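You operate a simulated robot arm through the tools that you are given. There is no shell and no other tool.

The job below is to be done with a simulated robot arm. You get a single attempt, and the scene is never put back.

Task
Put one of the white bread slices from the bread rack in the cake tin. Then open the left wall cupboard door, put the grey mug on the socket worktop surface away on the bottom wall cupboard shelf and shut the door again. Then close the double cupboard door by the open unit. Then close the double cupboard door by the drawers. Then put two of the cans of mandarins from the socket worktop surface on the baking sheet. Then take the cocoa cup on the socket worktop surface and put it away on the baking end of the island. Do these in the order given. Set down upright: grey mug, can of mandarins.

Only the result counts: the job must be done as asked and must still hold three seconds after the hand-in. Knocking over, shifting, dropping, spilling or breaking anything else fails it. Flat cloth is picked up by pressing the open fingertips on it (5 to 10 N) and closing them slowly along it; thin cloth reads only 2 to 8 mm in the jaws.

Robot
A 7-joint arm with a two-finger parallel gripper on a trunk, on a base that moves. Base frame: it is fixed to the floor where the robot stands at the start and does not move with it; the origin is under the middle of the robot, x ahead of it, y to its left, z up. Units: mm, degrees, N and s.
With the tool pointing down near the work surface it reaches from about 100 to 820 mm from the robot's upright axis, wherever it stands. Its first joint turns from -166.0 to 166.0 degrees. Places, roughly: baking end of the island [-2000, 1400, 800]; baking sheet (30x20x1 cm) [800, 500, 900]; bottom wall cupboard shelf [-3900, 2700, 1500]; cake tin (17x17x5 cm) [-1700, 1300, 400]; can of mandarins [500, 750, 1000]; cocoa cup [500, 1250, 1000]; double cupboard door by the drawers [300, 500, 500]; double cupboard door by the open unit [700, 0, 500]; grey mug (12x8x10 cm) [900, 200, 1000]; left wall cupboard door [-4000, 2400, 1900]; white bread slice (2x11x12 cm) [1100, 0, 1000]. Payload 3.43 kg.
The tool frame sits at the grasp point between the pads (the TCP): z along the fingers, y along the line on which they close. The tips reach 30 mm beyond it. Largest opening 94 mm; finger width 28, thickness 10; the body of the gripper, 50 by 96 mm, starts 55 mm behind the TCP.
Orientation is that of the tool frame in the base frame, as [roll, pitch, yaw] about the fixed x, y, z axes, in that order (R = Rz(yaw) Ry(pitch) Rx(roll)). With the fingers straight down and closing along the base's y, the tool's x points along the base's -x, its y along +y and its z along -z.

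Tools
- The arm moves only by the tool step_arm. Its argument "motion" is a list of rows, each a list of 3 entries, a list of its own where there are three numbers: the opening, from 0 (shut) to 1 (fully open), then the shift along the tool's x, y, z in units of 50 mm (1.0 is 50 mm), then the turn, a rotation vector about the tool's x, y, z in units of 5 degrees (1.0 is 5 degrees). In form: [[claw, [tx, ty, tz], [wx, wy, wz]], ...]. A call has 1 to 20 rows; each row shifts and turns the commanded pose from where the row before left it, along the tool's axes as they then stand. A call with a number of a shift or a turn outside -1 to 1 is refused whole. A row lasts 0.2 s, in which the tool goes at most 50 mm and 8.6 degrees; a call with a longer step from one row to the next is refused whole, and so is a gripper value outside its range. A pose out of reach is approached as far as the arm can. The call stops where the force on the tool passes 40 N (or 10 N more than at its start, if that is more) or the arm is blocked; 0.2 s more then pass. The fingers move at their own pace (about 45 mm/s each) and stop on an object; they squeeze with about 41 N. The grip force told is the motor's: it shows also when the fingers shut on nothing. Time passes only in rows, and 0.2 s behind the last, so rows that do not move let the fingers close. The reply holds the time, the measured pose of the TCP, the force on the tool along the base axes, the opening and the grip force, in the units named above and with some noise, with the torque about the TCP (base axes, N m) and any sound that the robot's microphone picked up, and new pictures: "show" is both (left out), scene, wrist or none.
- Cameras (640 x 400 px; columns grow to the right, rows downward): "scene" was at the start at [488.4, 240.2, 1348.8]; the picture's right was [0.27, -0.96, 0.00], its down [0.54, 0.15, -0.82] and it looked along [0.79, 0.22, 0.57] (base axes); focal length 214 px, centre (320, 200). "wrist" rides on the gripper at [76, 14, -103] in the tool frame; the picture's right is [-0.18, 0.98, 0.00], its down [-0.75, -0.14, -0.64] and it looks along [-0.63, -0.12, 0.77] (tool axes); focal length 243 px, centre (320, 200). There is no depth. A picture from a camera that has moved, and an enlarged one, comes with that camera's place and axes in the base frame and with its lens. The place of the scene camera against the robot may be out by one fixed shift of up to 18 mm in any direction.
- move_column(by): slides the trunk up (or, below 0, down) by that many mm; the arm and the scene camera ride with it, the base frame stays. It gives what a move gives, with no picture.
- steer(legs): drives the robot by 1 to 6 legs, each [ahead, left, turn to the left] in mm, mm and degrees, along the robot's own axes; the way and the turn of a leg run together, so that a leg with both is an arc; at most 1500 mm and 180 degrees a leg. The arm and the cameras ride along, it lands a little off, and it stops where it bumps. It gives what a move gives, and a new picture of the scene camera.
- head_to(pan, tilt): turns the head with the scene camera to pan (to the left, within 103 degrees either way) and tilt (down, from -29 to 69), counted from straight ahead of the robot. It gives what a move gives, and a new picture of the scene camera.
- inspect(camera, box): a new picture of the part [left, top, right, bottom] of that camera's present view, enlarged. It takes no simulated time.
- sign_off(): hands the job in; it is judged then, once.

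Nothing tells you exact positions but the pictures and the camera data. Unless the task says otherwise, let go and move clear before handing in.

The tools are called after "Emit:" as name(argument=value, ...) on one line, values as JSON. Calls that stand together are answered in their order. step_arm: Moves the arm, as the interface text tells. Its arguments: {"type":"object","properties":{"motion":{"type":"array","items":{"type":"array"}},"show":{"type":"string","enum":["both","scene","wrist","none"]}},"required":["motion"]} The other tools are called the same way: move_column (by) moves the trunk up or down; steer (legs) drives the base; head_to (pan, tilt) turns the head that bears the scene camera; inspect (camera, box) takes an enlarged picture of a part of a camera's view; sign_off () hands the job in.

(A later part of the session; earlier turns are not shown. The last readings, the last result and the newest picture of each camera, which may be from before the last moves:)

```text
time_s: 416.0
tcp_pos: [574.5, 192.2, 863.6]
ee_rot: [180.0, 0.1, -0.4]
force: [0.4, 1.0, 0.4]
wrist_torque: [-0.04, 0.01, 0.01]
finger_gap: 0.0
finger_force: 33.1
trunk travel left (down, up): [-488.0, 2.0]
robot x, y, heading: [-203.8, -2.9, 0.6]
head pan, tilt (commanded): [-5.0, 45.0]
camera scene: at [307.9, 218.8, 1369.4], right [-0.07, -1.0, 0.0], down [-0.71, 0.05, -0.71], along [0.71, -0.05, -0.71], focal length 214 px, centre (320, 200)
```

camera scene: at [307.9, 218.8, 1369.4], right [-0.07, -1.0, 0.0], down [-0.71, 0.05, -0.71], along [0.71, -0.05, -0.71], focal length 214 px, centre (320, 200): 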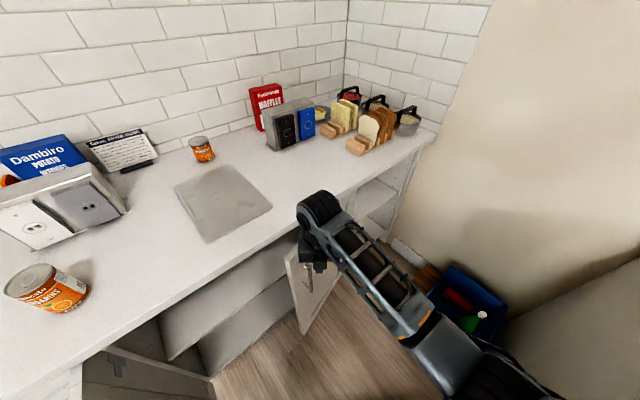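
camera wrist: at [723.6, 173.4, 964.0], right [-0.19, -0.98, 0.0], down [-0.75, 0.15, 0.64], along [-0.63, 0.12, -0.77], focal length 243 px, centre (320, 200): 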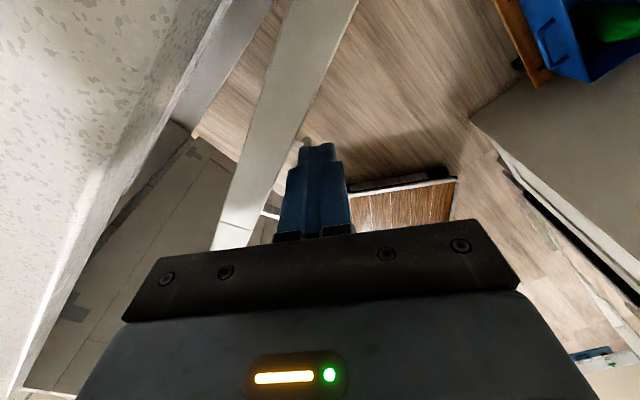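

Emit:
inspect(camera="scene", box=[240, 190, 400, 340])

Emit:
step_arm(motion=[[0, [0, 0, 0], [0, 0, 0]]], show="wrist")

```text
2.67 times, centred on (320, 265) of scene
camera zoom: at [307.9, 218.8, 1369.4], right [-0.07, -1.0, 0.0], down [-0.71, 0.05, -0.71], along [0.71, -0.05, -0.71], focal length 572 px, centre (320, 27)
```

zoom: 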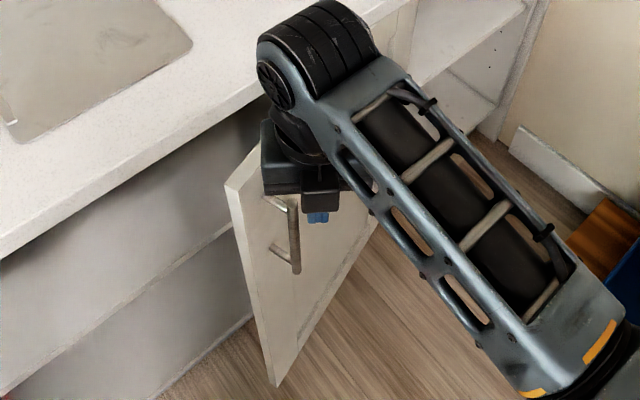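

```text
time_s: 416.4
tcp_pos: [574.2, 191.5, 863.5]
ee_rot: [-179.9, 0.1, -0.4]
force: [0.8, -1.1, -0.3]
wrist_torque: [0.0, -0.02, 0.01]
finger_gap: 0.2
finger_force: 33.8
trunk travel left (down, up): [-488.0, 2.0]
robot x, y, heading: [-203.8, -6.5, 0.6]
head pan, tilt (commanded): [-5.0, 45.0]
camera wrist: at [651.7, 177.8, 965.1], right [-0.19, -0.98, 0.0], down [-0.75, 0.15, 0.64], along [-0.63, 0.12, -0.77], focal length 243 px, centre (320, 200)
```

wrist: 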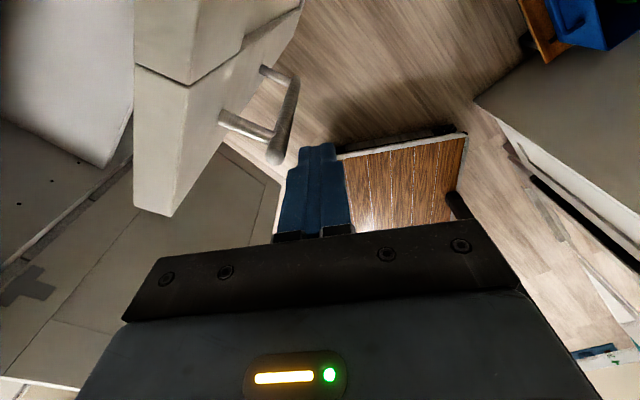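

The finger is on the outer side, just above the handle, and the door is almost closed. I'll push straight toward the cupboard.

Emit:
step_arm(motion=[[0, [0.192, -0.144, 0], [0, 0, 0]], [0, [0.192, -0.144, 0], [0, 0, 0]], [0, [0.192, -0.144, 0], [0, 0, 0]], [0, [0.192, -0.144, 0], [0, 0, 0]], [0, [0.192, -0.144, 0], [0, 0, 0]], [0, [0.192, -0.144, 0], [0, 0, 0]], [0, [0.192, -0.144, 0], [0, 0, 0]], [0, [0.12, -0.09, 0], [0, 0, 0]], [0, [0.12, -0.09, 0], [0, 0, 0]], [0, [0.12, -0.09, 0], [0, 0, 0]]], show="both")

```text
time_s: 418.6
tcp_pos: [659.8, 254.5, 862.4]
ee_rot: [180.0, 0.2, -0.4]
force: [-5.9, -3.1, 2.8]
wrist_torque: [0.18, -0.34, 0.02]
finger_gap: 0.0
finger_force: 33.6
trunk travel left (down, up): [-488.0, 2.0]
robot x, y, heading: [-201.2, -0.2, 0.7]
head pan, tilt (commanded): [-5.0, 45.0]
camera scene: at [307.8, 218.6, 1369.4], right [-0.07, -1.0, 0.0], down [-0.71, 0.05, -0.71], along [0.71, -0.05, -0.71], focal length 214 px, centre (320, 200)
camera wrist: at [737.0, 241.1, 964.9], right [-0.19, -0.98, 0.0], down [-0.75, 0.15, 0.64], along [-0.63, 0.12, -0.76], focal length 243 px, centre (320, 200)
```

scene: 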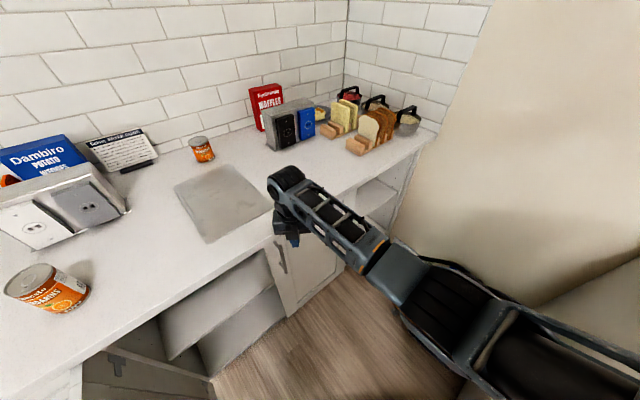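
wrist: 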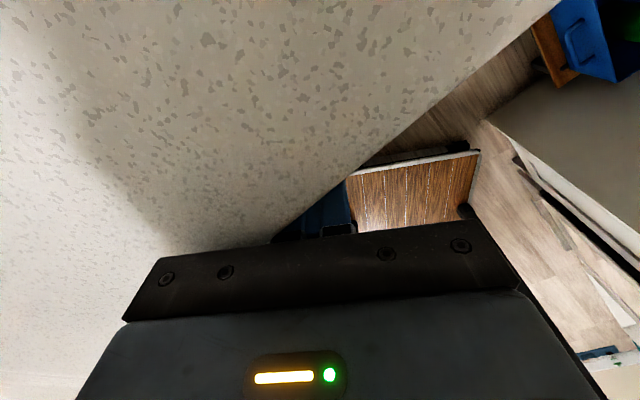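

Emit:
step_arm(motion=[[0, [0.08, -0.06, 0], [0, 0, 0]], [0, [0.08, -0.06, 0], [0, 0, 0]], [0, [0.08, -0.06, 0], [0, 0, 0]], [0, [0.08, -0.06, 0], [0, 0, 0]], [0, [0, 0, 0], [0, 0, 0]]], show="scene")

Emit:
inspect(camera="scene", box=[200, 200, 400, 340])

```text
time_s: 419.0
tcp_pos: [658.7, 254.1, 861.6]
ee_rot: [179.8, 0.7, -0.5]
force: [-16.3, -10.2, 11.8]
wrist_torque: [0.62, -0.96, 0.07]
finger_gap: 0.0
finger_force: 32.7
trunk travel left (down, up): [-488.0, 2.0]
robot x, y, heading: [-198.0, -2.6, 0.7]
head pan, tilt (commanded): [-5.0, 45.0]
stopped in row 1: the force on the tool passed its limit at 50 N (the readings are from after the stop); the commanded pose is now the measured one
camera scene: at [306.8, 218.0, 1369.9], right [-0.07, -1.0, 0.0], down [-0.7, 0.05, -0.71], along [0.71, -0.05, -0.71], focal length 214 px, centre (320, 200)
```

scene: 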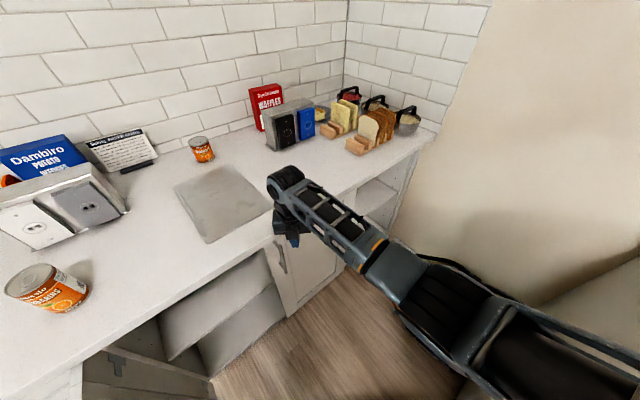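

```text
2.86 times, centred on (300, 270) of scene
camera zoom: at [306.8, 218.0, 1369.9], right [-0.07, -1.0, 0.0], down [-0.7, 0.05, -0.71], along [0.71, -0.05, -0.71], focal length 613 px, centre (377, 0)
```

zoom: 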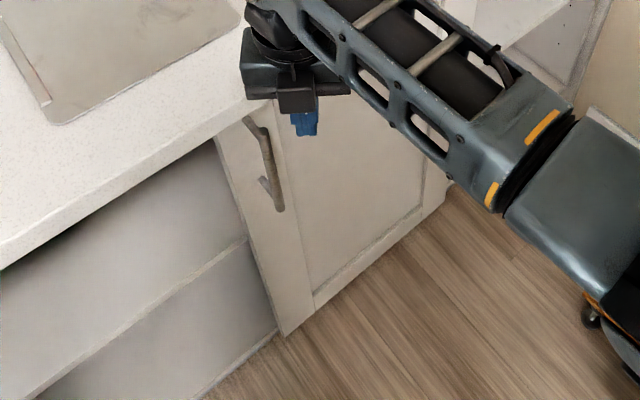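

The right-hand door is closed and seated. I'll back off and lift clear to confirm.

Emit:
step_arm(motion=[[0, [-0.4, 0.3, 0], [0, 0, 0]], [0, [-0.6, 0.45, 0], [0, 0, 0]], [0, [-0.6, 0.45, 0], [0, 0, 0]], [0, [-0.3, 0.2, -0.8], [0, 0, 0]], [0, [0, 0, -0.9], [0, 0, 0]], [0, [0, 0, -0.9], [0, 0, 0]], [0, [0, 0, -0.9], [0, 0, 0]], [0, [0, 0.8, -0.4], [0, 0, 0]], [0, [0, 0.9, 0], [0, 0, 0]], [0, [0, 0.9, 0], [0, 0, 0]], [0, [0, 0, 0], [0, 0, 0]]], show="scene")

Emit:
inspect(camera="scene", box=[180, 160, 420, 340])

```text
time_s: 421.4
tcp_pos: [566.1, 55.5, 1059.8]
ee_rot: [179.8, 0.6, -0.4]
force: [0.2, 0.5, -0.1]
wrist_torque: [-0.02, -0.03, -0.03]
finger_gap: 0.4
finger_force: 33.3
trunk travel left (down, up): [-488.0, 2.0]
robot x, y, heading: [-201.7, -3.0, 0.5]
head pan, tilt (commanded): [-5.0, 45.0]
camera scene: at [307.9, 218.4, 1369.3], right [-0.07, -1.0, 0.0], down [-0.71, 0.05, -0.71], along [0.71, -0.05, -0.71], focal length 214 px, centre (320, 200)
```

scene: 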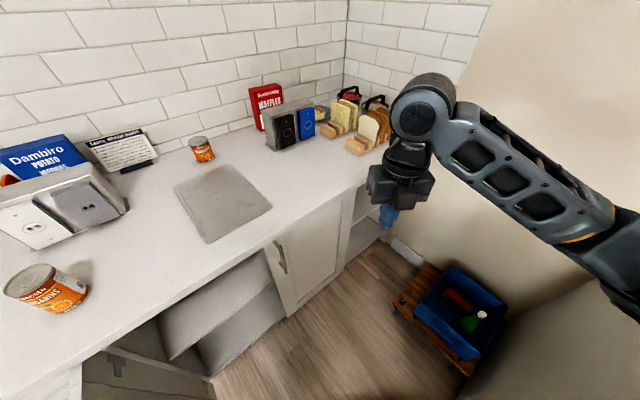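

```text
2.22 times, centred on (300, 250) of scene
camera zoom: at [307.9, 218.4, 1369.3], right [-0.07, -1.0, 0.0], down [-0.71, 0.05, -0.71], along [0.71, -0.05, -0.71], focal length 477 px, centre (364, 89)
```

zoom: 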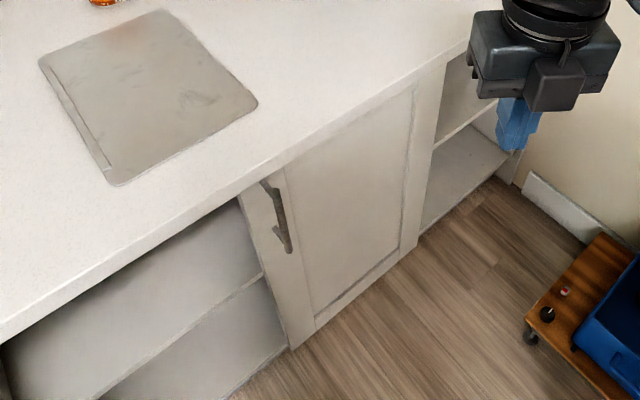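

The right door is shut. Now for the left door by the drawers: I need to be on its drawer side, so I'll turn to face the worktop and slide left.

Emit:
steer(legs=[[0, 0, 36.4], [0, 330, 0]])

Emit:
head_to(pan=-25, tilt=55)

```text
time_s: 425.4
tcp_pos: [174.7, 767.6, 1060.1]
ee_rot: [179.7, 0.7, 36.2]
force: [-1.0, -0.2, -0.1]
wrist_torque: [0.0, -0.01, 0.0]
finger_gap: 0.1
finger_force: 33.0
trunk travel left (down, up): [-488.0, 2.0]
robot x, y, heading: [-403.3, 258.1, 37.6]
head pan, tilt (commanded): [-5.0, 45.0]
camera scene: at [-122.3, 740.1, 1369.3], right [0.54, -0.84, 0.0], down [-0.6, -0.38, -0.71], along [0.6, 0.38, -0.71], focal length 214 px, centre (320, 200)
```

scene: 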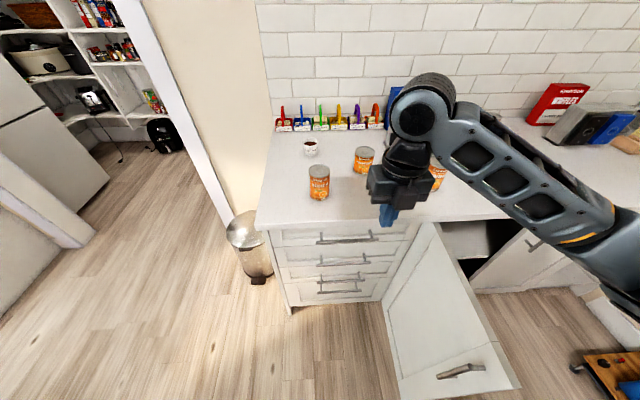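

```text
time_s: 426.2
tcp_pos: [175.0, 767.6, 1059.0]
ee_rot: [179.8, 0.6, 36.2]
force: [-0.5, -0.8, 0.3]
wrist_torque: [0.0, 0.04, 0.01]
finger_gap: 0.2
finger_force: 33.0
trunk travel left (down, up): [-488.0, 2.0]
robot x, y, heading: [-401.8, 260.1, 37.4]
head pan, tilt (commanded): [-25.0, 55.0]
camera scene: at [-120.6, 712.2, 1355.9], right [0.22, -0.98, 0.0], down [-0.8, -0.18, -0.57], along [0.56, 0.12, -0.82], focal length 214 px, centre (320, 200)
```

scene: 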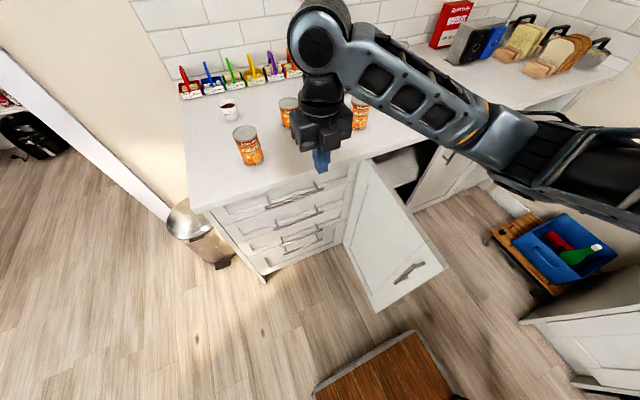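

I have a clear view of the left door's outer face and handle. I'll lower the trunk a little for reach, position the fingers on the drawer side of the door, and push it closed.

Emit:
move_column(by=-100)

Emit:
step_arm(motion=[[0, [-0.55, 0.7, 0], [0, 0, 0]], [0, [-0.55, 0.7, 0], [0, 0, 0]], [0, [-0.55, 0.7, 0], [0, 0, 0]], [0, [-0.5, 0.6, 0], [0, 0, 0]], [0, [0, 0, 0.7], [0, 0, 0]], [0, [0, 0, 0.7], [0, 0, 0]], [0, [0, 0, 0.7], [0, 0, 0]], [0, [0, 0, 0], [0, 0, 0]]], show="both")

```text
time_s: 427.5
tcp_pos: [174.7, 768.9, 958.5]
ee_rot: [179.8, 0.7, 36.3]
force: [-0.5, 0.3, 0.2]
wrist_torque: [0.0, -0.03, -0.01]
finger_gap: 0.0
finger_force: 33.5
trunk travel left (down, up): [-388.0, 102.0]
robot x, y, heading: [-402.5, 263.3, 37.3]
head pan, tilt (commanded): [-25.0, 55.0]
```

```text
time_s: 429.3
tcp_pos: [164.9, 594.4, 857.3]
ee_rot: [179.8, 0.7, 36.3]
force: [1.2, -0.8, -0.2]
wrist_torque: [0.01, 0.03, -0.02]
finger_gap: 0.0
finger_force: 33.4
trunk travel left (down, up): [-388.0, 102.0]
robot x, y, heading: [-404.7, 258.5, 37.3]
head pan, tilt (commanded): [-25.0, 55.0]
camera scene: at [-120.6, 712.0, 1255.9], right [0.22, -0.98, 0.0], down [-0.8, -0.18, -0.57], along [0.56, 0.12, -0.82], focal length 214 px, centre (320, 200)
camera wrist: at [237.3, 630.0, 958.7], right [0.43, -0.9, 0.01], down [-0.69, -0.33, 0.65], along [-0.58, -0.28, -0.76], focal length 243 px, centre (320, 200)
```

scene: 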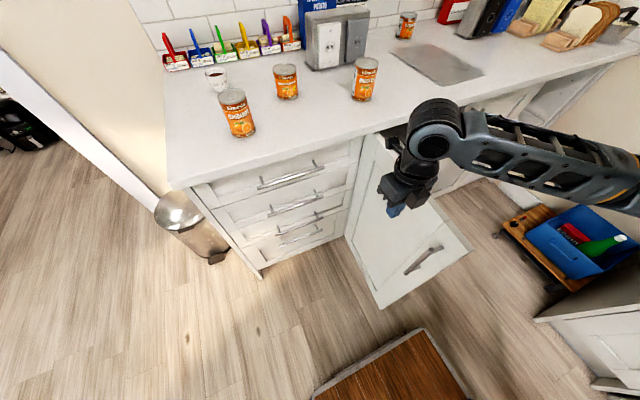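
wrist: 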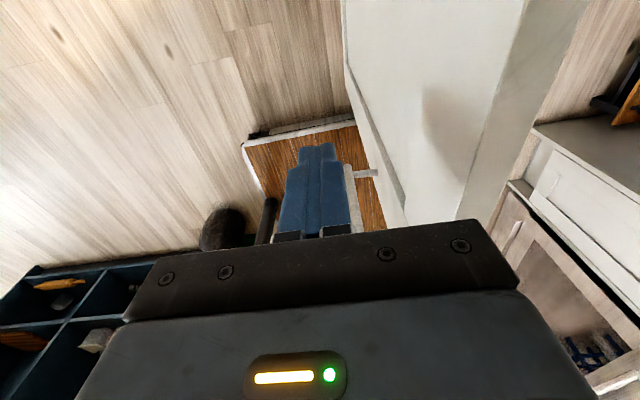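

Emit:
step_arm(motion=[[0, [0, 0.4, 0], [0, 0, 0]], [0, [0, 0.4, 0], [0, 0, 0]], [0, [0, 0.3, 0], [0, 0, 0]], [0, [0, 0.25, 0], [0, 0, 0]], [0, [0, 0.25, 0], [0, 0, 0]], [0, [0, 0.245, 0], [0, 0, 0]], [0, [0, 0.245, 0], [0, 0, 0]], [0, [0, 0.245, 0], [0, 0, 0]], [0, [0, 0.245, 0], [0, 0, 0]], [0, [0, 0.245, 0], [0, 0, 0]], [0, [0, 0.245, 0], [0, 0, 0]]], show="both")

```text
time_s: 431.7
tcp_pos: [257.8, 470.9, 857.3]
ee_rot: [179.9, 0.7, 36.2]
force: [0.0, 0.4, 0.9]
wrist_torque: [-0.02, -0.01, 0.0]
finger_gap: 0.3
finger_force: 33.0
trunk travel left (down, up): [-388.0, 102.0]
robot x, y, heading: [-402.0, 260.4, 37.4]
head pan, tilt (commanded): [-25.0, 55.0]
camera scene: at [-120.6, 712.2, 1255.9], right [0.22, -0.98, 0.0], down [-0.8, -0.18, -0.57], along [0.56, 0.12, -0.82], focal length 214 px, centre (320, 200)
camera wrist: at [329.0, 505.9, 958.9], right [0.43, -0.9, 0.01], down [-0.69, -0.33, 0.65], along [-0.58, -0.28, -0.76], focal length 243 px, centre (320, 200)
```

scene: 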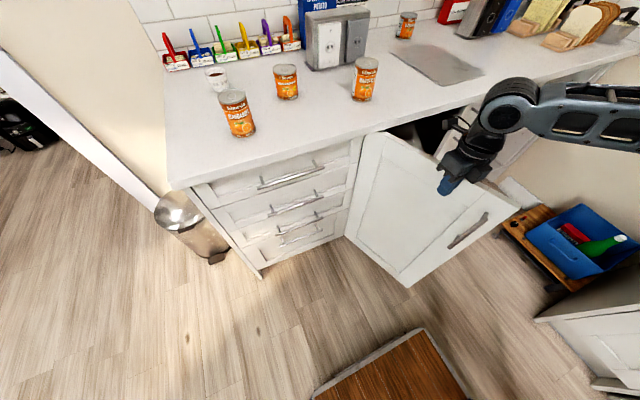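
wrist: 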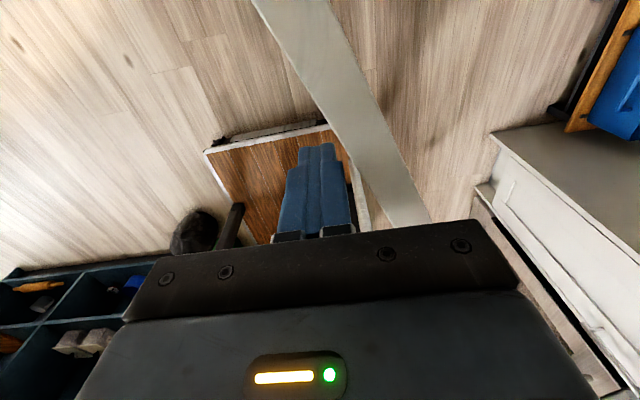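

Emit:
step_arm(motion=[[0, [0.06, 0.224, 0], [0, 0, 0]], [0, [0.06, 0.224, 0], [0, 0, 0]], [0, [0.06, 0.224, 0], [0, 0, 0]], [0, [0.06, 0.224, 0], [0, 0, 0]], [0, [0.06, 0.224, 0], [0, 0, 0]], [0, [0.132, 0.2, 0], [0, 0, 0]], [0, [0.132, 0.2, 0], [0, 0, 0]], [0, [0.132, 0.2, 0], [0, 0, 0]], [0, [0.132, 0.2, 0], [0, 0, 0]], [0, [0.132, 0.2, 0], [0, 0, 0]], [0, [0.182, 0.156, 0], [0, 0, 0]], [0, [0.182, 0.156, 0], [0, 0, 0]], [0, [0.182, 0.156, 0], [0, 0, 0]], [0, [0.182, 0.156, 0], [0, 0, 0]], [0, [0.182, 0.156, 0], [0, 0, 0]]], show="both")

```text
time_s: 434.9
tcp_pos: [418.2, 409.8, 856.1]
ee_rot: [179.7, 0.6, 36.1]
force: [-0.1, 0.2, -0.4]
wrist_torque: [-0.02, -0.02, -0.01]
finger_gap: 0.0
finger_force: 33.1
trunk travel left (down, up): [-388.0, 102.0]
robot x, y, heading: [-403.2, 261.0, 37.4]
head pan, tilt (commanded): [-25.0, 55.0]
camera scene: at [-120.6, 712.0, 1255.8], right [0.22, -0.98, 0.0], down [-0.8, -0.18, -0.57], along [0.56, 0.12, -0.82], focal length 214 px, centre (320, 200)
camera wrist: at [490.6, 444.3, 958.3], right [0.43, -0.9, 0.01], down [-0.69, -0.33, 0.65], along [-0.58, -0.28, -0.76], focal length 243 px, centre (320, 200)
```

scene: 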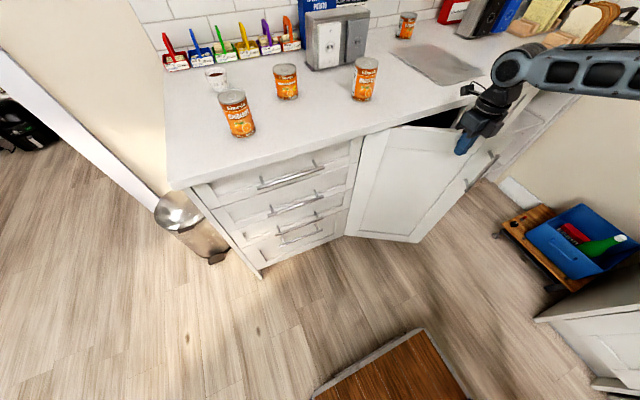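
wrist: 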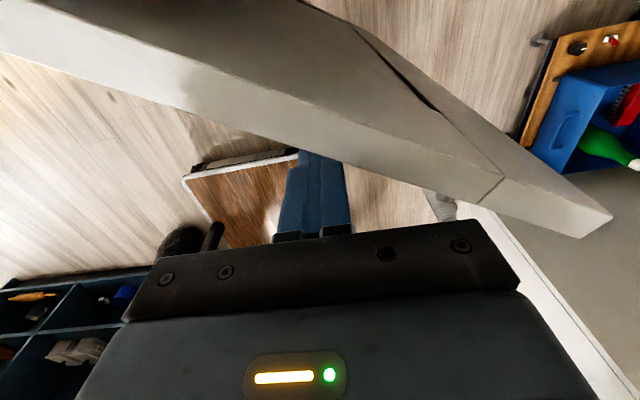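

Emit:
step_arm(motion=[[0, [0.224, 0.106, 0], [0, 0, 0]], [0, [0.224, 0.106, 0], [0, 0, 0]], [0, [0.224, 0.106, 0], [0, 0, 0]], [0, [0.224, 0.106, 0], [0, 0, 0]], [0, [0.224, 0.106, 0], [0, 0, 0]], [0, [0.2, 0.042, 0], [0, 0, 0]], [0, [0.2, 0.042, 0], [0, 0, 0]], [0, [0.2, 0.042, 0], [0, 0, 0]], [0, [0.15, 0.03, 0], [0, 0, 0]], [0, [0.15, 0.03, 0], [0, 0, 0]], [0, [0.1, 0, 0], [0, 0, 0]], [0, [0.1, 0, 0], [0, 0, 0]], [0, [0.1, 0, 0], [0, 0, 0]]], show="both")

```text
time_s: 437.7
tcp_pos: [432.4, 417.3, 856.8]
ee_rot: [179.7, 0.6, 36.1]
force: [0.5, 0.6, -1.2]
wrist_torque: [-0.02, -0.01, -0.02]
finger_gap: 0.0
finger_force: 32.3
out of reach, approached as far as the arm can: row 1, 2, 3, 4, 5, 6, 7, 8, 9, 10, 13
trunk travel left (down, up): [-388.0, 102.0]
robot x, y, heading: [-404.3, 258.1, 37.1]
head pan, tilt (commanded): [-25.0, 55.0]
camera scene: at [-120.6, 712.0, 1255.9], right [0.22, -0.98, 0.0], down [-0.8, -0.18, -0.57], along [0.56, 0.12, -0.82], focal length 214 px, centre (320, 200)
camera wrist: at [503.9, 451.7, 959.0], right [0.43, -0.9, 0.01], down [-0.69, -0.32, 0.65], along [-0.58, -0.28, -0.76], focal length 243 px, centre (320, 200)
```

scene: 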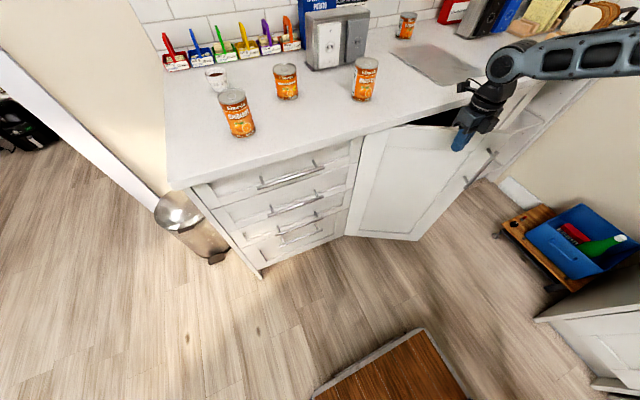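
wrist: 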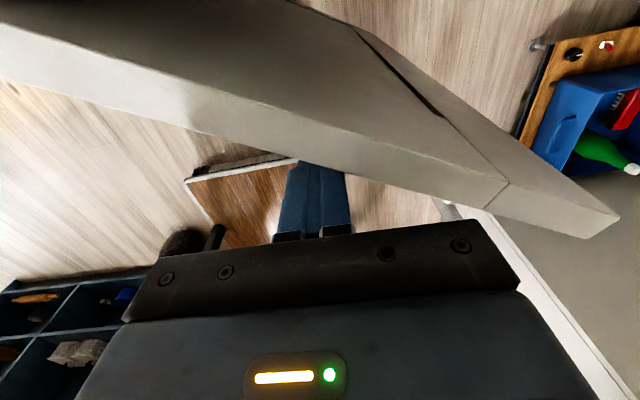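

The wrist joint is at its limit in this direction. I'll turn the hand 40° clockwise (harmless for pushing) and continue.

Emit:
step_arm(motion=[[0, [0, 0, 0], [0, 0, 1]], [0, [0, 0, 0], [0, 0, 1]], [0, [0, 0, 0], [0, 0, 1]], [0, [0, 0, 0], [0, 0, 1]], [0, [0, 0, 0], [0, 0, 1]], [0, [0, 0, 0], [0, 0, 1]], [0, [0, 0, 0], [0, 0, 1]], [0, [0, 0, 0], [0, 0, 1]], [0, [0, 0, 0], [0, 0, 1]], [0, [0, 0, 0], [0, 0, 0]]], show="none")

```text
time_s: 439.9
tcp_pos: [432.9, 415.9, 856.6]
ee_rot: [179.4, 0.4, -8.8]
force: [1.5, 0.6, -0.7]
wrist_torque: [0.0, 0.0, 0.03]
finger_gap: 0.0
finger_force: 32.7
trunk travel left (down, up): [-388.0, 102.0]
robot x, y, heading: [-401.2, 259.0, 37.6]
head pan, tilt (commanded): [-25.0, 55.0]
```

Emit:
step_arm(motion=[[0, [0.2225, -0.0665, 0], [0, 0, 0]], [0, [0.2225, -0.0665, 0], [0, 0, 0]], [0, [0.2225, -0.0665, 0], [0, 0, 0]], [0, [0.2225, -0.0665, 0], [0, 0, 0]], [0, [0.202, -0.135, 0], [0, 0, 0]], [0, [0.202, -0.135, 0], [0, 0, 0]], [0, [0.202, -0.135, 0], [0, 0, 0]], [0, [0.14, -0.1, 0], [0, 0, 0]], [0, [0.14, -0.1, 0], [0, 0, 0]], [0, [0, 0, 0], [0, 0, 0]]], show="both")

```text
time_s: 441.9
tcp_pos: [522.4, 442.6, 856.0]
ee_rot: [179.3, 0.8, -8.8]
force: [-25.3, -5.6, 18.0]
wrist_torque: [1.0, -1.86, 0.51]
finger_gap: 0.0
finger_force: 32.7
trunk travel left (down, up): [-388.0, 102.0]
robot x, y, heading: [-402.9, 260.4, 37.4]
head pan, tilt (commanded): [-25.0, 55.0]
stopped in row 10: the force on the tool passed its limit at 46 N (the readings are from after the stop); the commanded pose is now the measured one
camera scene: at [-122.3, 711.7, 1256.6], right [0.22, -0.98, 0.0], down [-0.8, -0.18, -0.57], along [0.56, 0.12, -0.82], focal length 214 px, centre (320, 200)
camera wrist: at [597.9, 419.0, 957.5], right [-0.33, -0.94, 0.02], down [-0.71, 0.26, 0.65], along [-0.62, 0.21, -0.76], focal length 243 px, centre (320, 200)
```

scene: 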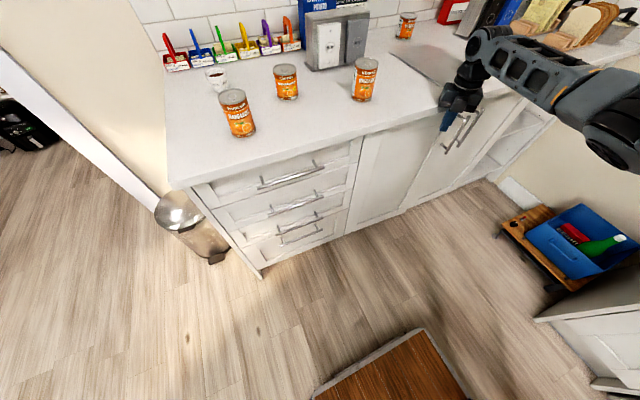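
wrist: 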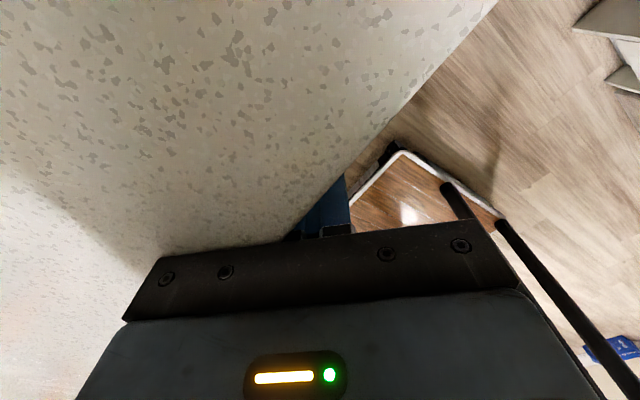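

The left door now sits flush too. I'll back off and verify.

Emit:
step_arm(motion=[[0, [-0.3, 0.3, 0], [0, 0, 0]], [0, [-0.5, 0.5, 0], [0, 0, 0]], [0, [-0.5, 0.5, 0], [0, 0, 0]], [0, [0, 0, -0.9], [0, 0, 0]], [0, [0, 0, -0.9], [0, 0, 0]], [0, [0, 0, -0.9], [0, 0, 0]], [0, [0, 0, -0.9], [0, 0, 0]], [0, [0, 0, -0.9], [0, 0, 0]], [0, [0, 0, -0.9], [0, 0, 0]], [0, [0, 0, 0], [0, 0, 0]]], show="scene")

Emit:
inspect(camera="scene", box=[330, 90, 530, 240])

```text
time_s: 444.1
tcp_pos: [450.6, 395.1, 1126.4]
ee_rot: [179.3, 0.8, -8.7]
force: [0.7, -0.1, 0.5]
wrist_torque: [0.0, 0.02, 0.04]
finger_gap: 0.0
finger_force: 33.1
trunk travel left (down, up): [-388.0, 102.0]
robot x, y, heading: [-404.6, 261.1, 37.1]
head pan, tilt (commanded): [-25.0, 55.0]
camera scene: at [-120.8, 712.0, 1255.9], right [0.22, -0.98, 0.0], down [-0.8, -0.18, -0.57], along [0.56, 0.12, -0.82], focal length 214 px, centre (320, 200)
```

scene: 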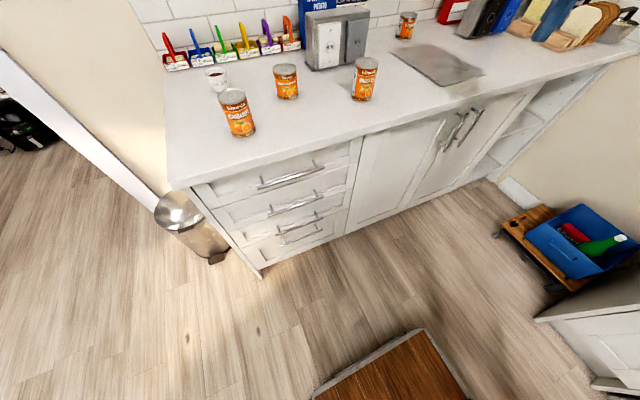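

```text
2.67 times, centred on (430, 165) of scene
camera zoom: at [-120.8, 712.0, 1255.9], right [0.22, -0.98, 0.0], down [-0.8, -0.18, -0.57], along [0.56, 0.12, -0.82], focal length 572 px, centre (27, 293)
```

zoom: 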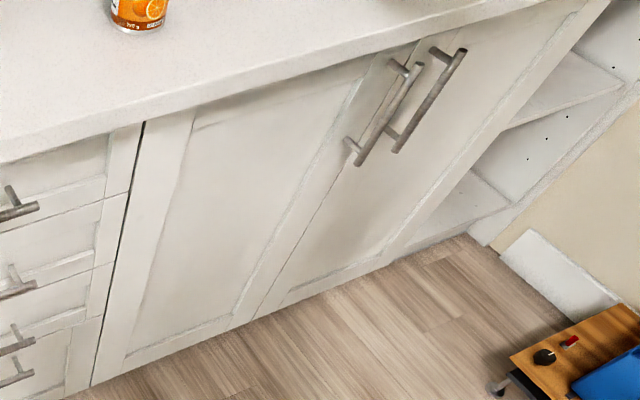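

Both double-cupboard doors are closed flush. Next come the cans: I'll turn the hand so the fingers close along the worktop, then drive up closer.

Emit:
step_arm(motion=[[0, [0, 0, 0], [0, 0, 1]], [0, [0, 0, 0], [0, 0, 1]], [0, [0, 0, 0], [0, 0, 1]], [0, [0, 0, 0], [0, 0, 1]], [0, [0, 0, 0], [0, 0, 1]], [0, [0, 0, 0], [0, 0, 1]], [0, [0, 0, 0], [0, 0, 1]], [0, [0, 0, 0], [0, 0, 1]], [0, [0, 0, 0], [0, 0, 1]], [0, [0, 0, 0], [0, 0, 1]], [0, [0, 0, 0], [0, 0, 1]], [0, [0, 0, 0], [0, 0, 1]], [0, [0, 0, 0], [0, 0, 1]], [0, [0, 0, 0], [0, 0, 1]], [0, [0, 0, 0], [0, 0, 1]], [0, [0, 0, 0], [0, 0, 1]], [0, [0, 0, 0], [0, 0, 1]], [0, [0, 0, 0], [0, 0, 1]], [0, [0, 0, 0], [0, 0, 1]], [0, [0, 0, 0], [0, 0, 1]]], show="none")

Emit:
step_arm(motion=[[0.5, [0, 0, 0], [0, 0, 1]], [0.7, [0, 0, 0], [0, 0, 1]], [1, [0, 0, 0], [0, 0, 1]], [1, [0, 0, 0], [0, 0, 1]], [1, [0, 0, 0], [0, 0, 1]], [1, [0, 0, 0], [0, 0, 1]], [1, [0, 0, 0], [0, 0, 0.85]], [1, [0, 0, 0], [0, 0, 0]]], show="none")

Emit:
steer(legs=[[255, 0, 0]])

Emit:
head_to(pan=10, tilt=50)

```text
time_s: 448.4
tcp_pos: [452.9, 392.6, 1125.8]
ee_rot: [179.3, -0.9, -108.8]
force: [0.0, 0.5, -0.4]
wrist_torque: [0.0, 0.01, -0.01]
finger_gap: 0.2
finger_force: 33.5
trunk travel left (down, up): [-388.0, 102.0]
robot x, y, heading: [-405.0, 258.1, 37.3]
head pan, tilt (commanded): [-25.0, 55.0]
```

```text
time_s: 450.1
tcp_pos: [453.9, 392.6, 1126.3]
ee_rot: [-179.9, -1.1, -143.1]
force: [0.2, 0.4, 0.1]
wrist_torque: [-0.02, 0.0, 0.0]
finger_gap: 93.9
finger_force: 0.1
trunk travel left (down, up): [-388.0, 102.0]
robot x, y, heading: [-405.1, 260.8, 37.6]
head pan, tilt (commanded): [-25.0, 55.0]
```

```text
time_s: 452.0
tcp_pos: [653.0, 542.6, 1124.8]
ee_rot: [180.0, -1.2, -143.1]
force: [-0.4, -0.4, -0.2]
wrist_torque: [-0.02, 0.01, -0.02]
finger_gap: 94.1
finger_force: 0.1
trunk travel left (down, up): [-388.0, 102.0]
robot x, y, heading: [-204.0, 408.3, 37.3]
head pan, tilt (commanded): [-25.0, 55.0]
camera scene: at [78.7, 863.7, 1255.9], right [0.21, -0.98, 0.0], down [-0.8, -0.18, -0.57], along [0.56, 0.12, -0.82], focal length 214 px, centre (320, 200)
```

scene: 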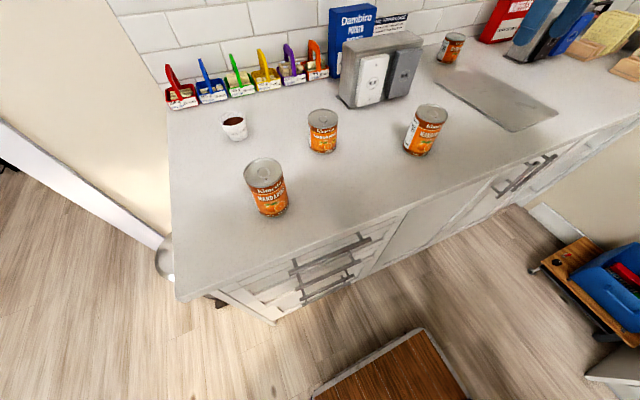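

```text
time_s: 453.0
tcp_pos: [653.3, 544.3, 1125.9]
ee_rot: [179.9, -1.1, -143.1]
force: [0.3, 1.0, 0.0]
wrist_torque: [-0.01, 0.0, -0.01]
finger_gap: 93.9
finger_force: 0.0
trunk travel left (down, up): [-388.0, 102.0]
robot x, y, heading: [-208.9, 416.1, 37.5]
head pan, tilt (commanded): [10.0, 50.0]
camera scene: at [60.5, 904.9, 1262.4], right [0.73, -0.68, 0.0], down [-0.52, -0.56, -0.64], along [0.44, 0.47, -0.77], focal length 214 px, centre (320, 200)
```

scene: 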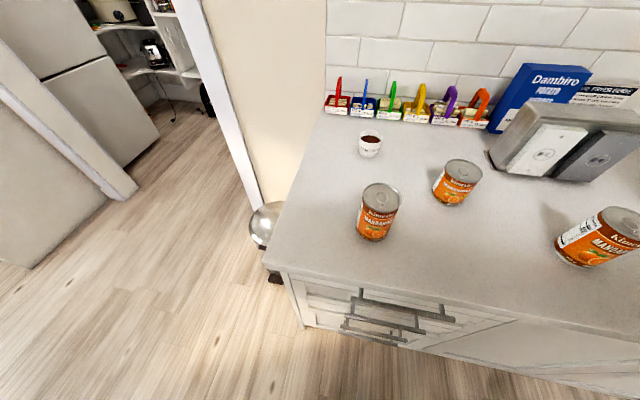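

I can see three cans, the cocoa cup and the coloured holders. I'll go above the can nearest the sheet (about [530, 715]) and refine its position with the wrist camera.

Emit:
step_arm(motion=[[1, [-0.02, 0.84, 0], [0, -0.22, 0]], [1, [-0.02, 0.84, 0], [0, 0, 0]], [1, [-0.02, 0.84, 0], [0, 0, 0]], [1, [-0.02, 0.84, 0], [0, 0, 0]], [1, [0, 0.84, 0], [0, 0, 0]], [1, [0, 0, 0], [0, 0, 0]]], show="both")

Emit:
inspect(camera="wrist", box=[240, 40, 440, 165])

```text
time_s: 454.4
tcp_pos: [529.2, 715.0, 1125.0]
ee_rot: [179.8, -0.1, -143.0]
force: [-0.1, 0.8, 0.0]
wrist_torque: [0.01, -0.01, 0.0]
finger_gap: 94.0
finger_force: 0.1
trunk travel left (down, up): [-388.0, 102.0]
robot x, y, heading: [-207.2, 416.1, 37.5]
head pan, tilt (commanded): [10.0, 50.0]
camera scene: at [60.4, 904.9, 1262.4], right [0.74, -0.68, 0.0], down [-0.52, -0.56, -0.64], along [0.44, 0.47, -0.77], focal length 214 px, centre (320, 200)
camera wrist: at [460.7, 681.8, 1227.7], right [-0.44, 0.9, 0.0], down [0.69, 0.34, 0.64], along [0.58, 0.28, -0.77], focal length 243 px, centre (320, 200)
```

scene: 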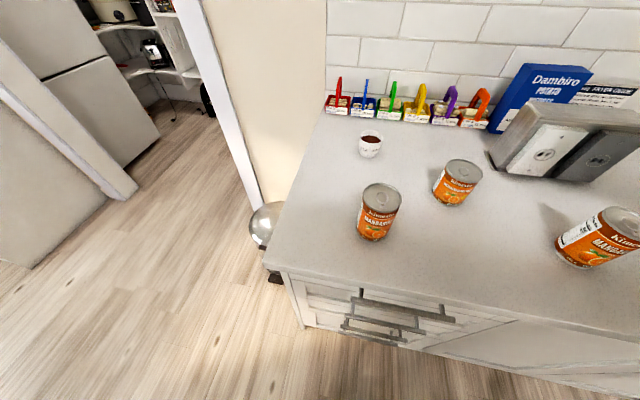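
wrist: 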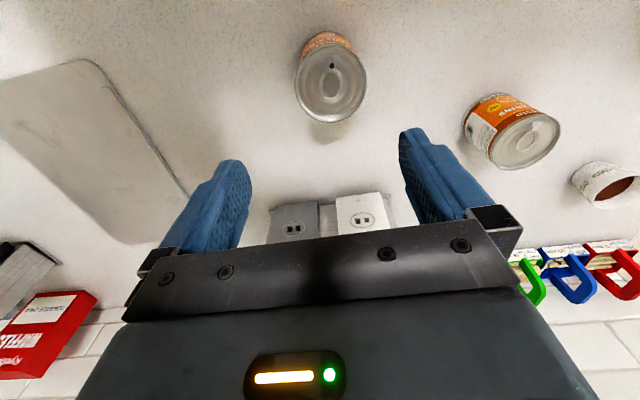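

```text
3.20 times, centred on (340, 102) of wrist
camera zoom: at [460.7, 681.8, 1227.7], right [-0.44, 0.9, 0.0], down [0.69, 0.34, 0.64], along [0.58, 0.28, -0.77], focal length 776 px, centre (256, 512)
```

zoom: 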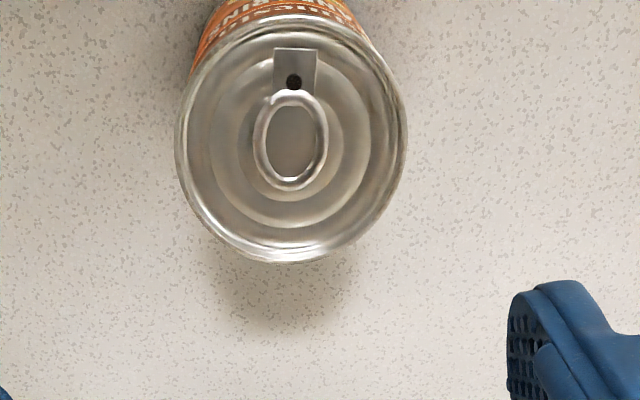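

Emit:
step_arm(motion=[[1, [0.19, 0.25, 0.5], [0, 0, 0]], [1, [0, 0, 0.5], [0, 0, 0]], [1, [0, 0, 0], [0, 0, 0]]], show="none")

Emit:
inspect(camera="wrist", box=[220, 60, 420, 185])

```text
time_s: 455.2
tcp_pos: [515.7, 719.6, 1074.2]
ee_rot: [180.0, -0.1, -143.1]
force: [0.1, 0.3, -0.2]
wrist_torque: [0.01, -0.03, 0.0]
finger_gap: 94.0
finger_force: 0.0
trunk travel left (down, up): [-388.0, 102.0]
robot x, y, heading: [-207.3, 411.2, 37.4]
head pan, tilt (commanded): [10.0, 50.0]
```

```text
3.20 times, centred on (320, 122) of wrist
camera zoom: at [446.7, 685.8, 1177.3], right [-0.44, 0.9, 0.0], down [0.69, 0.34, 0.64], along [0.58, 0.28, -0.77], focal length 776 px, centre (320, 448)
```

zoom: 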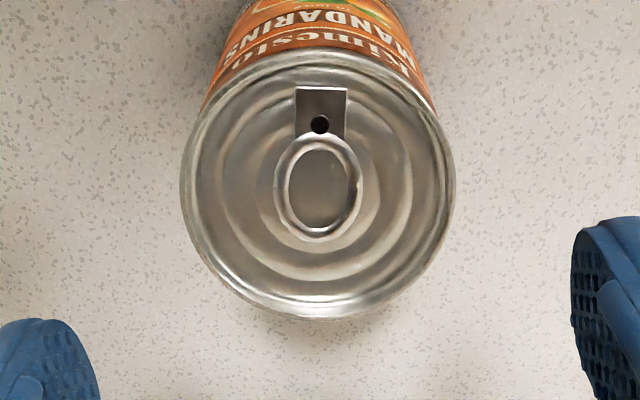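

Comparing the two heights gives the can top at z≈1008, diameter about 62 mm, centre [506.5, 713.7]. I'll centre on it, descend and grasp.

Emit:
step_arm(motion=[[0.9, [0.218, 0.016, 0], [0, 0, 0]], [0.9, [0, 0, 0.6], [0, 0, 0]], [0.9, [0, 0, 0.6], [0, 0, 0]], [0.9, [0, 0, 0.68], [0, 0, 0]], [0.9, [0, 0, 0], [0, 0, 0]]], show="wrist")

```text
time_s: 456.4
tcp_pos: [504.0, 711.3, 982.8]
ee_rot: [180.0, 0.0, -143.2]
force: [0.5, -0.3, 0.5]
wrist_torque: [0.01, 0.01, 0.0]
finger_gap: 84.4
finger_force: 0.1
trunk travel left (down, up): [-388.0, 102.0]
robot x, y, heading: [-206.5, 413.5, 37.5]
head pan, tilt (commanded): [10.0, 50.0]
camera wrist: at [435.4, 677.9, 1084.7], right [-0.44, 0.9, 0.0], down [0.69, 0.34, 0.64], along [0.58, 0.28, -0.77], focal length 243 px, centre (320, 200)
```

wrist: 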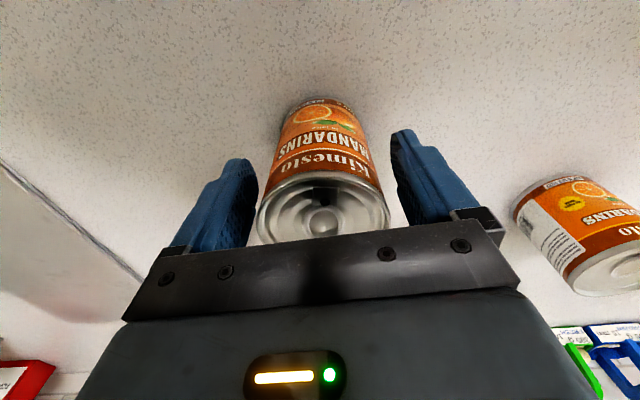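

Emit:
step_arm(motion=[[0.75, [0, 0, 0], [0, 0, 0]], [0.6, [0, 0, 0], [0, 0, 0]], [0.3, [0, 0, 0], [0, 0, 0]], [0, [0, 0, 0], [0, 0, 0]], [0, [0, 0, 0], [0, 0, 0]], [0, [0, 0, -0.3], [0, 0, 0]], [0, [0, 0, -0.5], [0, 0, 0]], [0, [0, 0, -0.6], [0, 0, 0]], [0, [0, 0, 0], [0, 0, 0]]], show="wrist")

```text
time_s: 458.4
tcp_pos: [504.4, 711.6, 1053.8]
ee_rot: [179.8, 0.0, -143.1]
force: [0.7, -0.3, -2.4]
wrist_torque: [0.0, 0.0, 0.01]
finger_gap: 64.6
finger_force: 40.6
trunk travel left (down, up): [-388.0, 102.0]
robot x, y, heading: [-205.2, 411.7, 37.4]
head pan, tilt (commanded): [10.0, 50.0]
camera wrist: at [436.4, 677.5, 1155.6], right [-0.44, 0.9, 0.0], down [0.69, 0.34, 0.64], along [0.57, 0.28, -0.77], focal length 243 px, centre (320, 200)
```

wrist: 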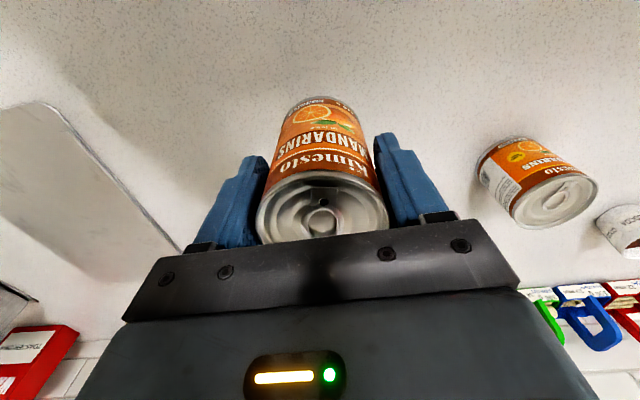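

Can gripped. The sheet spans about n 785–1085, s -5 to 195. I'll slide the base right 150 mm and then carry the can over the sheet.

Emit:
steer(legs=[[0, -150, 0]])

Emit:
head_to(pan=-20, tilt=45)

```text
time_s: 459.8
tcp_pos: [598.7, 588.4, 1052.4]
ee_rot: [179.8, 0.0, -143.2]
force: [-0.4, 1.0, -3.4]
wrist_torque: [0.03, 0.01, -0.02]
finger_gap: 64.4
finger_force: 41.0
trunk travel left (down, up): [-388.0, 102.0]
robot x, y, heading: [-114.7, 294.2, 37.3]
head pan, tilt (commanded): [10.0, 50.0]
camera scene: at [154.0, 782.8, 1262.4], right [0.73, -0.68, 0.0], down [-0.52, -0.56, -0.64], along [0.44, 0.47, -0.77], focal length 214 px, centre (320, 200)
```

scene: 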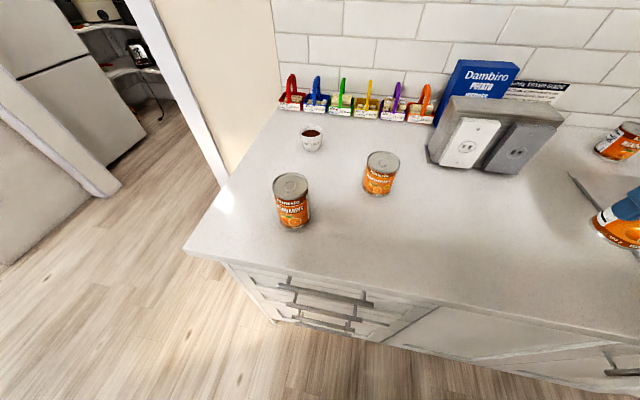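

```text
time_s: 460.7
tcp_pos: [599.4, 589.6, 1053.3]
ee_rot: [179.8, -0.1, -143.2]
force: [0.5, 1.1, -3.4]
wrist_torque: [-0.02, 0.04, 0.02]
finger_gap: 64.6
finger_force: 41.4
trunk travel left (down, up): [-388.0, 102.0]
robot x, y, heading: [-110.1, 295.3, 37.5]
head pan, tilt (commanded): [-20.0, 45.0]
camera scene: at [179.4, 750.5, 1269.3], right [0.3, -0.95, 0.0], down [-0.68, -0.21, -0.71], along [0.67, 0.21, -0.71], focal length 214 px, centre (320, 200)
```

scene: 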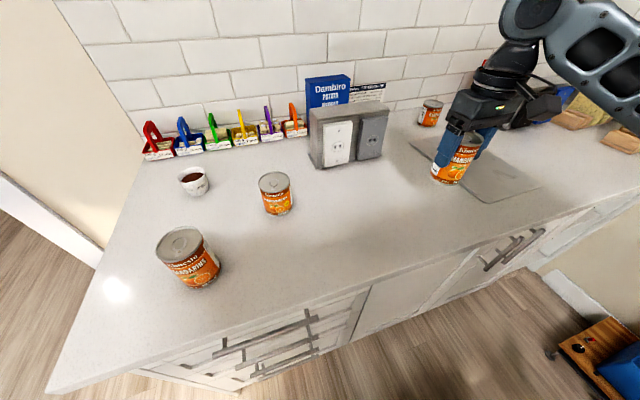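

Emit:
step_arm(motion=[[0, [-0.14, -0.86, 0], [0, 0, 0]], [0, [-0.14, -0.86, 0], [0, 0, 0]], [0, [-0.14, -0.86, 0], [0, 0, 0]], [0, [-0.14, -0.86, 0], [0, 0, 0]], [0, [0, 0, 0], [0, 0, 0]]], show="both")

```text
time_s: 461.9
tcp_pos: [723.3, 467.5, 1054.2]
ee_rot: [179.9, 0.0, -143.2]
force: [0.4, -0.1, -3.3]
wrist_torque: [-0.08, 0.05, -0.04]
finger_gap: 64.5
finger_force: 41.6
trunk travel left (down, up): [-388.0, 102.0]
robot x, y, heading: [-111.9, 294.0, 37.3]
head pan, tilt (commanded): [-20.0, 45.0]
camera scene: at [179.5, 750.3, 1269.3], right [0.3, -0.95, 0.0], down [-0.68, -0.21, -0.71], along [0.68, 0.21, -0.71], focal length 214 px, centre (320, 200)
camera wrist: at [655.1, 433.7, 1156.2], right [-0.44, 0.9, 0.0], down [0.69, 0.34, 0.64], along [0.58, 0.28, -0.77], focal length 243 px, centre (320, 200)
```

scene: 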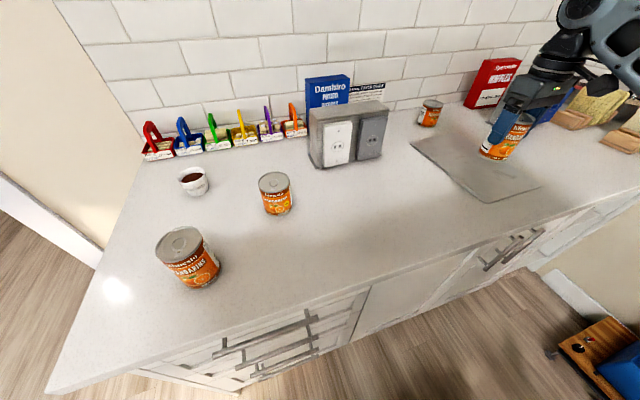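
wrist: 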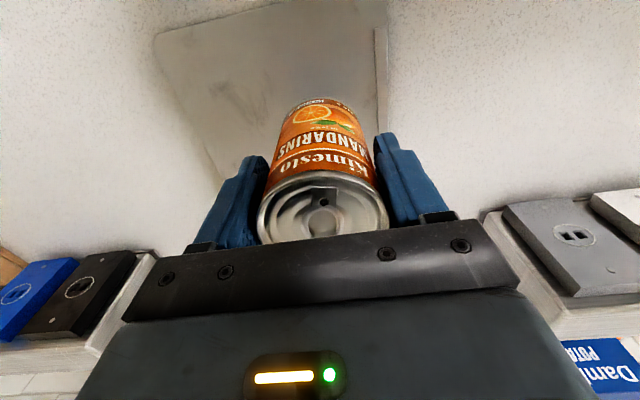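

The can is over the sheet at n=859, s=60. Lowering gently.

Emit:
step_arm(motion=[[0, [0, 0, 0.5], [0, 0, 0]], [0, [0, 0, 0.5], [0, 0, 0]], [0, [0, 0, 0.16], [0, 0, 0]], [0, [0, 0, 0], [0, 0, 0]]], show="none")

Emit:
step_arm(motion=[[0, [0, 0, 0.05], [0, 0, 0]], [0, [0, 0, 0], [0, 0, 0]]], show="none")

Emit:
step_arm(motion=[[0, [0, 0, 0.04], [0, 0, 0]], [0, [0, 0, 0], [0, 0, 0]]], show="none")

```text
time_s: 462.9
tcp_pos: [724.3, 467.8, 995.9]
ee_rot: [179.9, 0.0, -143.1]
force: [-1.1, 0.2, -3.4]
wrist_torque: [0.01, -0.01, 0.01]
finger_gap: 64.7
finger_force: 41.3
trunk travel left (down, up): [-388.0, 102.0]
robot x, y, heading: [-112.8, 291.8, 37.1]
head pan, tilt (commanded): [-20.0, 45.0]
```

```text
time_s: 463.5
tcp_pos: [724.6, 468.9, 992.8]
ee_rot: [179.9, -0.1, -143.2]
force: [0.4, -0.4, -3.7]
wrist_torque: [-0.01, 0.03, 0.03]
finger_gap: 64.7
finger_force: 40.9
trunk travel left (down, up): [-388.0, 102.0]
robot x, y, heading: [-112.2, 291.9, 37.5]
head pan, tilt (commanded): [-20.0, 45.0]
```

```text
time_s: 464.1
tcp_pos: [724.2, 467.8, 988.9]
ee_rot: [180.0, 0.1, -143.2]
force: [-0.4, 0.2, -3.4]
wrist_torque: [0.0, 0.01, 0.01]
finger_gap: 64.6
finger_force: 41.3
trunk travel left (down, up): [-388.0, 102.0]
robot x, y, heading: [-111.2, 290.6, 37.3]
head pan, tilt (commanded): [-20.0, 45.0]
```

Emit:
step_arm(motion=[[0, [0, 0, 0.03], [0, 0, 0]], [0, [0, 0, 0], [0, 0, 0]]], show="none")

Emit:
step_arm(motion=[[0, [0, 0, 0.03], [0, 0, 0]], [0, [0, 0, 0], [0, 0, 0]]], show="none")

Emit:
step_arm(motion=[[0, [0, 0, 0.025], [0, 0, 0]], [0, [0, 0, 0], [0, 0, 0]]], show="none")

```text
time_s: 464.7
tcp_pos: [724.3, 467.7, 988.7]
ee_rot: [179.9, -0.1, -143.3]
force: [0.2, 1.0, -3.0]
wrist_torque: [0.0, 0.01, -0.03]
finger_gap: 64.5
finger_force: 40.5
trunk travel left (down, up): [-388.0, 102.0]
robot x, y, heading: [-112.2, 290.1, 37.2]
head pan, tilt (commanded): [-20.0, 45.0]
```

```text
time_s: 465.3
tcp_pos: [723.3, 469.3, 987.8]
ee_rot: [179.9, 0.0, -143.1]
force: [0.5, -0.1, -3.2]
wrist_torque: [0.04, 0.04, -0.03]
finger_gap: 65.0
finger_force: 40.7
trunk travel left (down, up): [-388.0, 102.0]
robot x, y, heading: [-114.7, 288.3, 37.4]
head pan, tilt (commanded): [-20.0, 45.0]
```

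```text
time_s: 465.9
tcp_pos: [723.7, 467.8, 987.3]
ee_rot: [179.9, 0.0, -143.2]
force: [0.8, 0.6, -3.4]
wrist_torque: [-0.03, 0.06, -0.02]
finger_gap: 64.7
finger_force: 40.4
trunk travel left (down, up): [-388.0, 102.0]
robot x, y, heading: [-111.5, 289.4, 37.2]
head pan, tilt (commanded): [-20.0, 45.0]
```

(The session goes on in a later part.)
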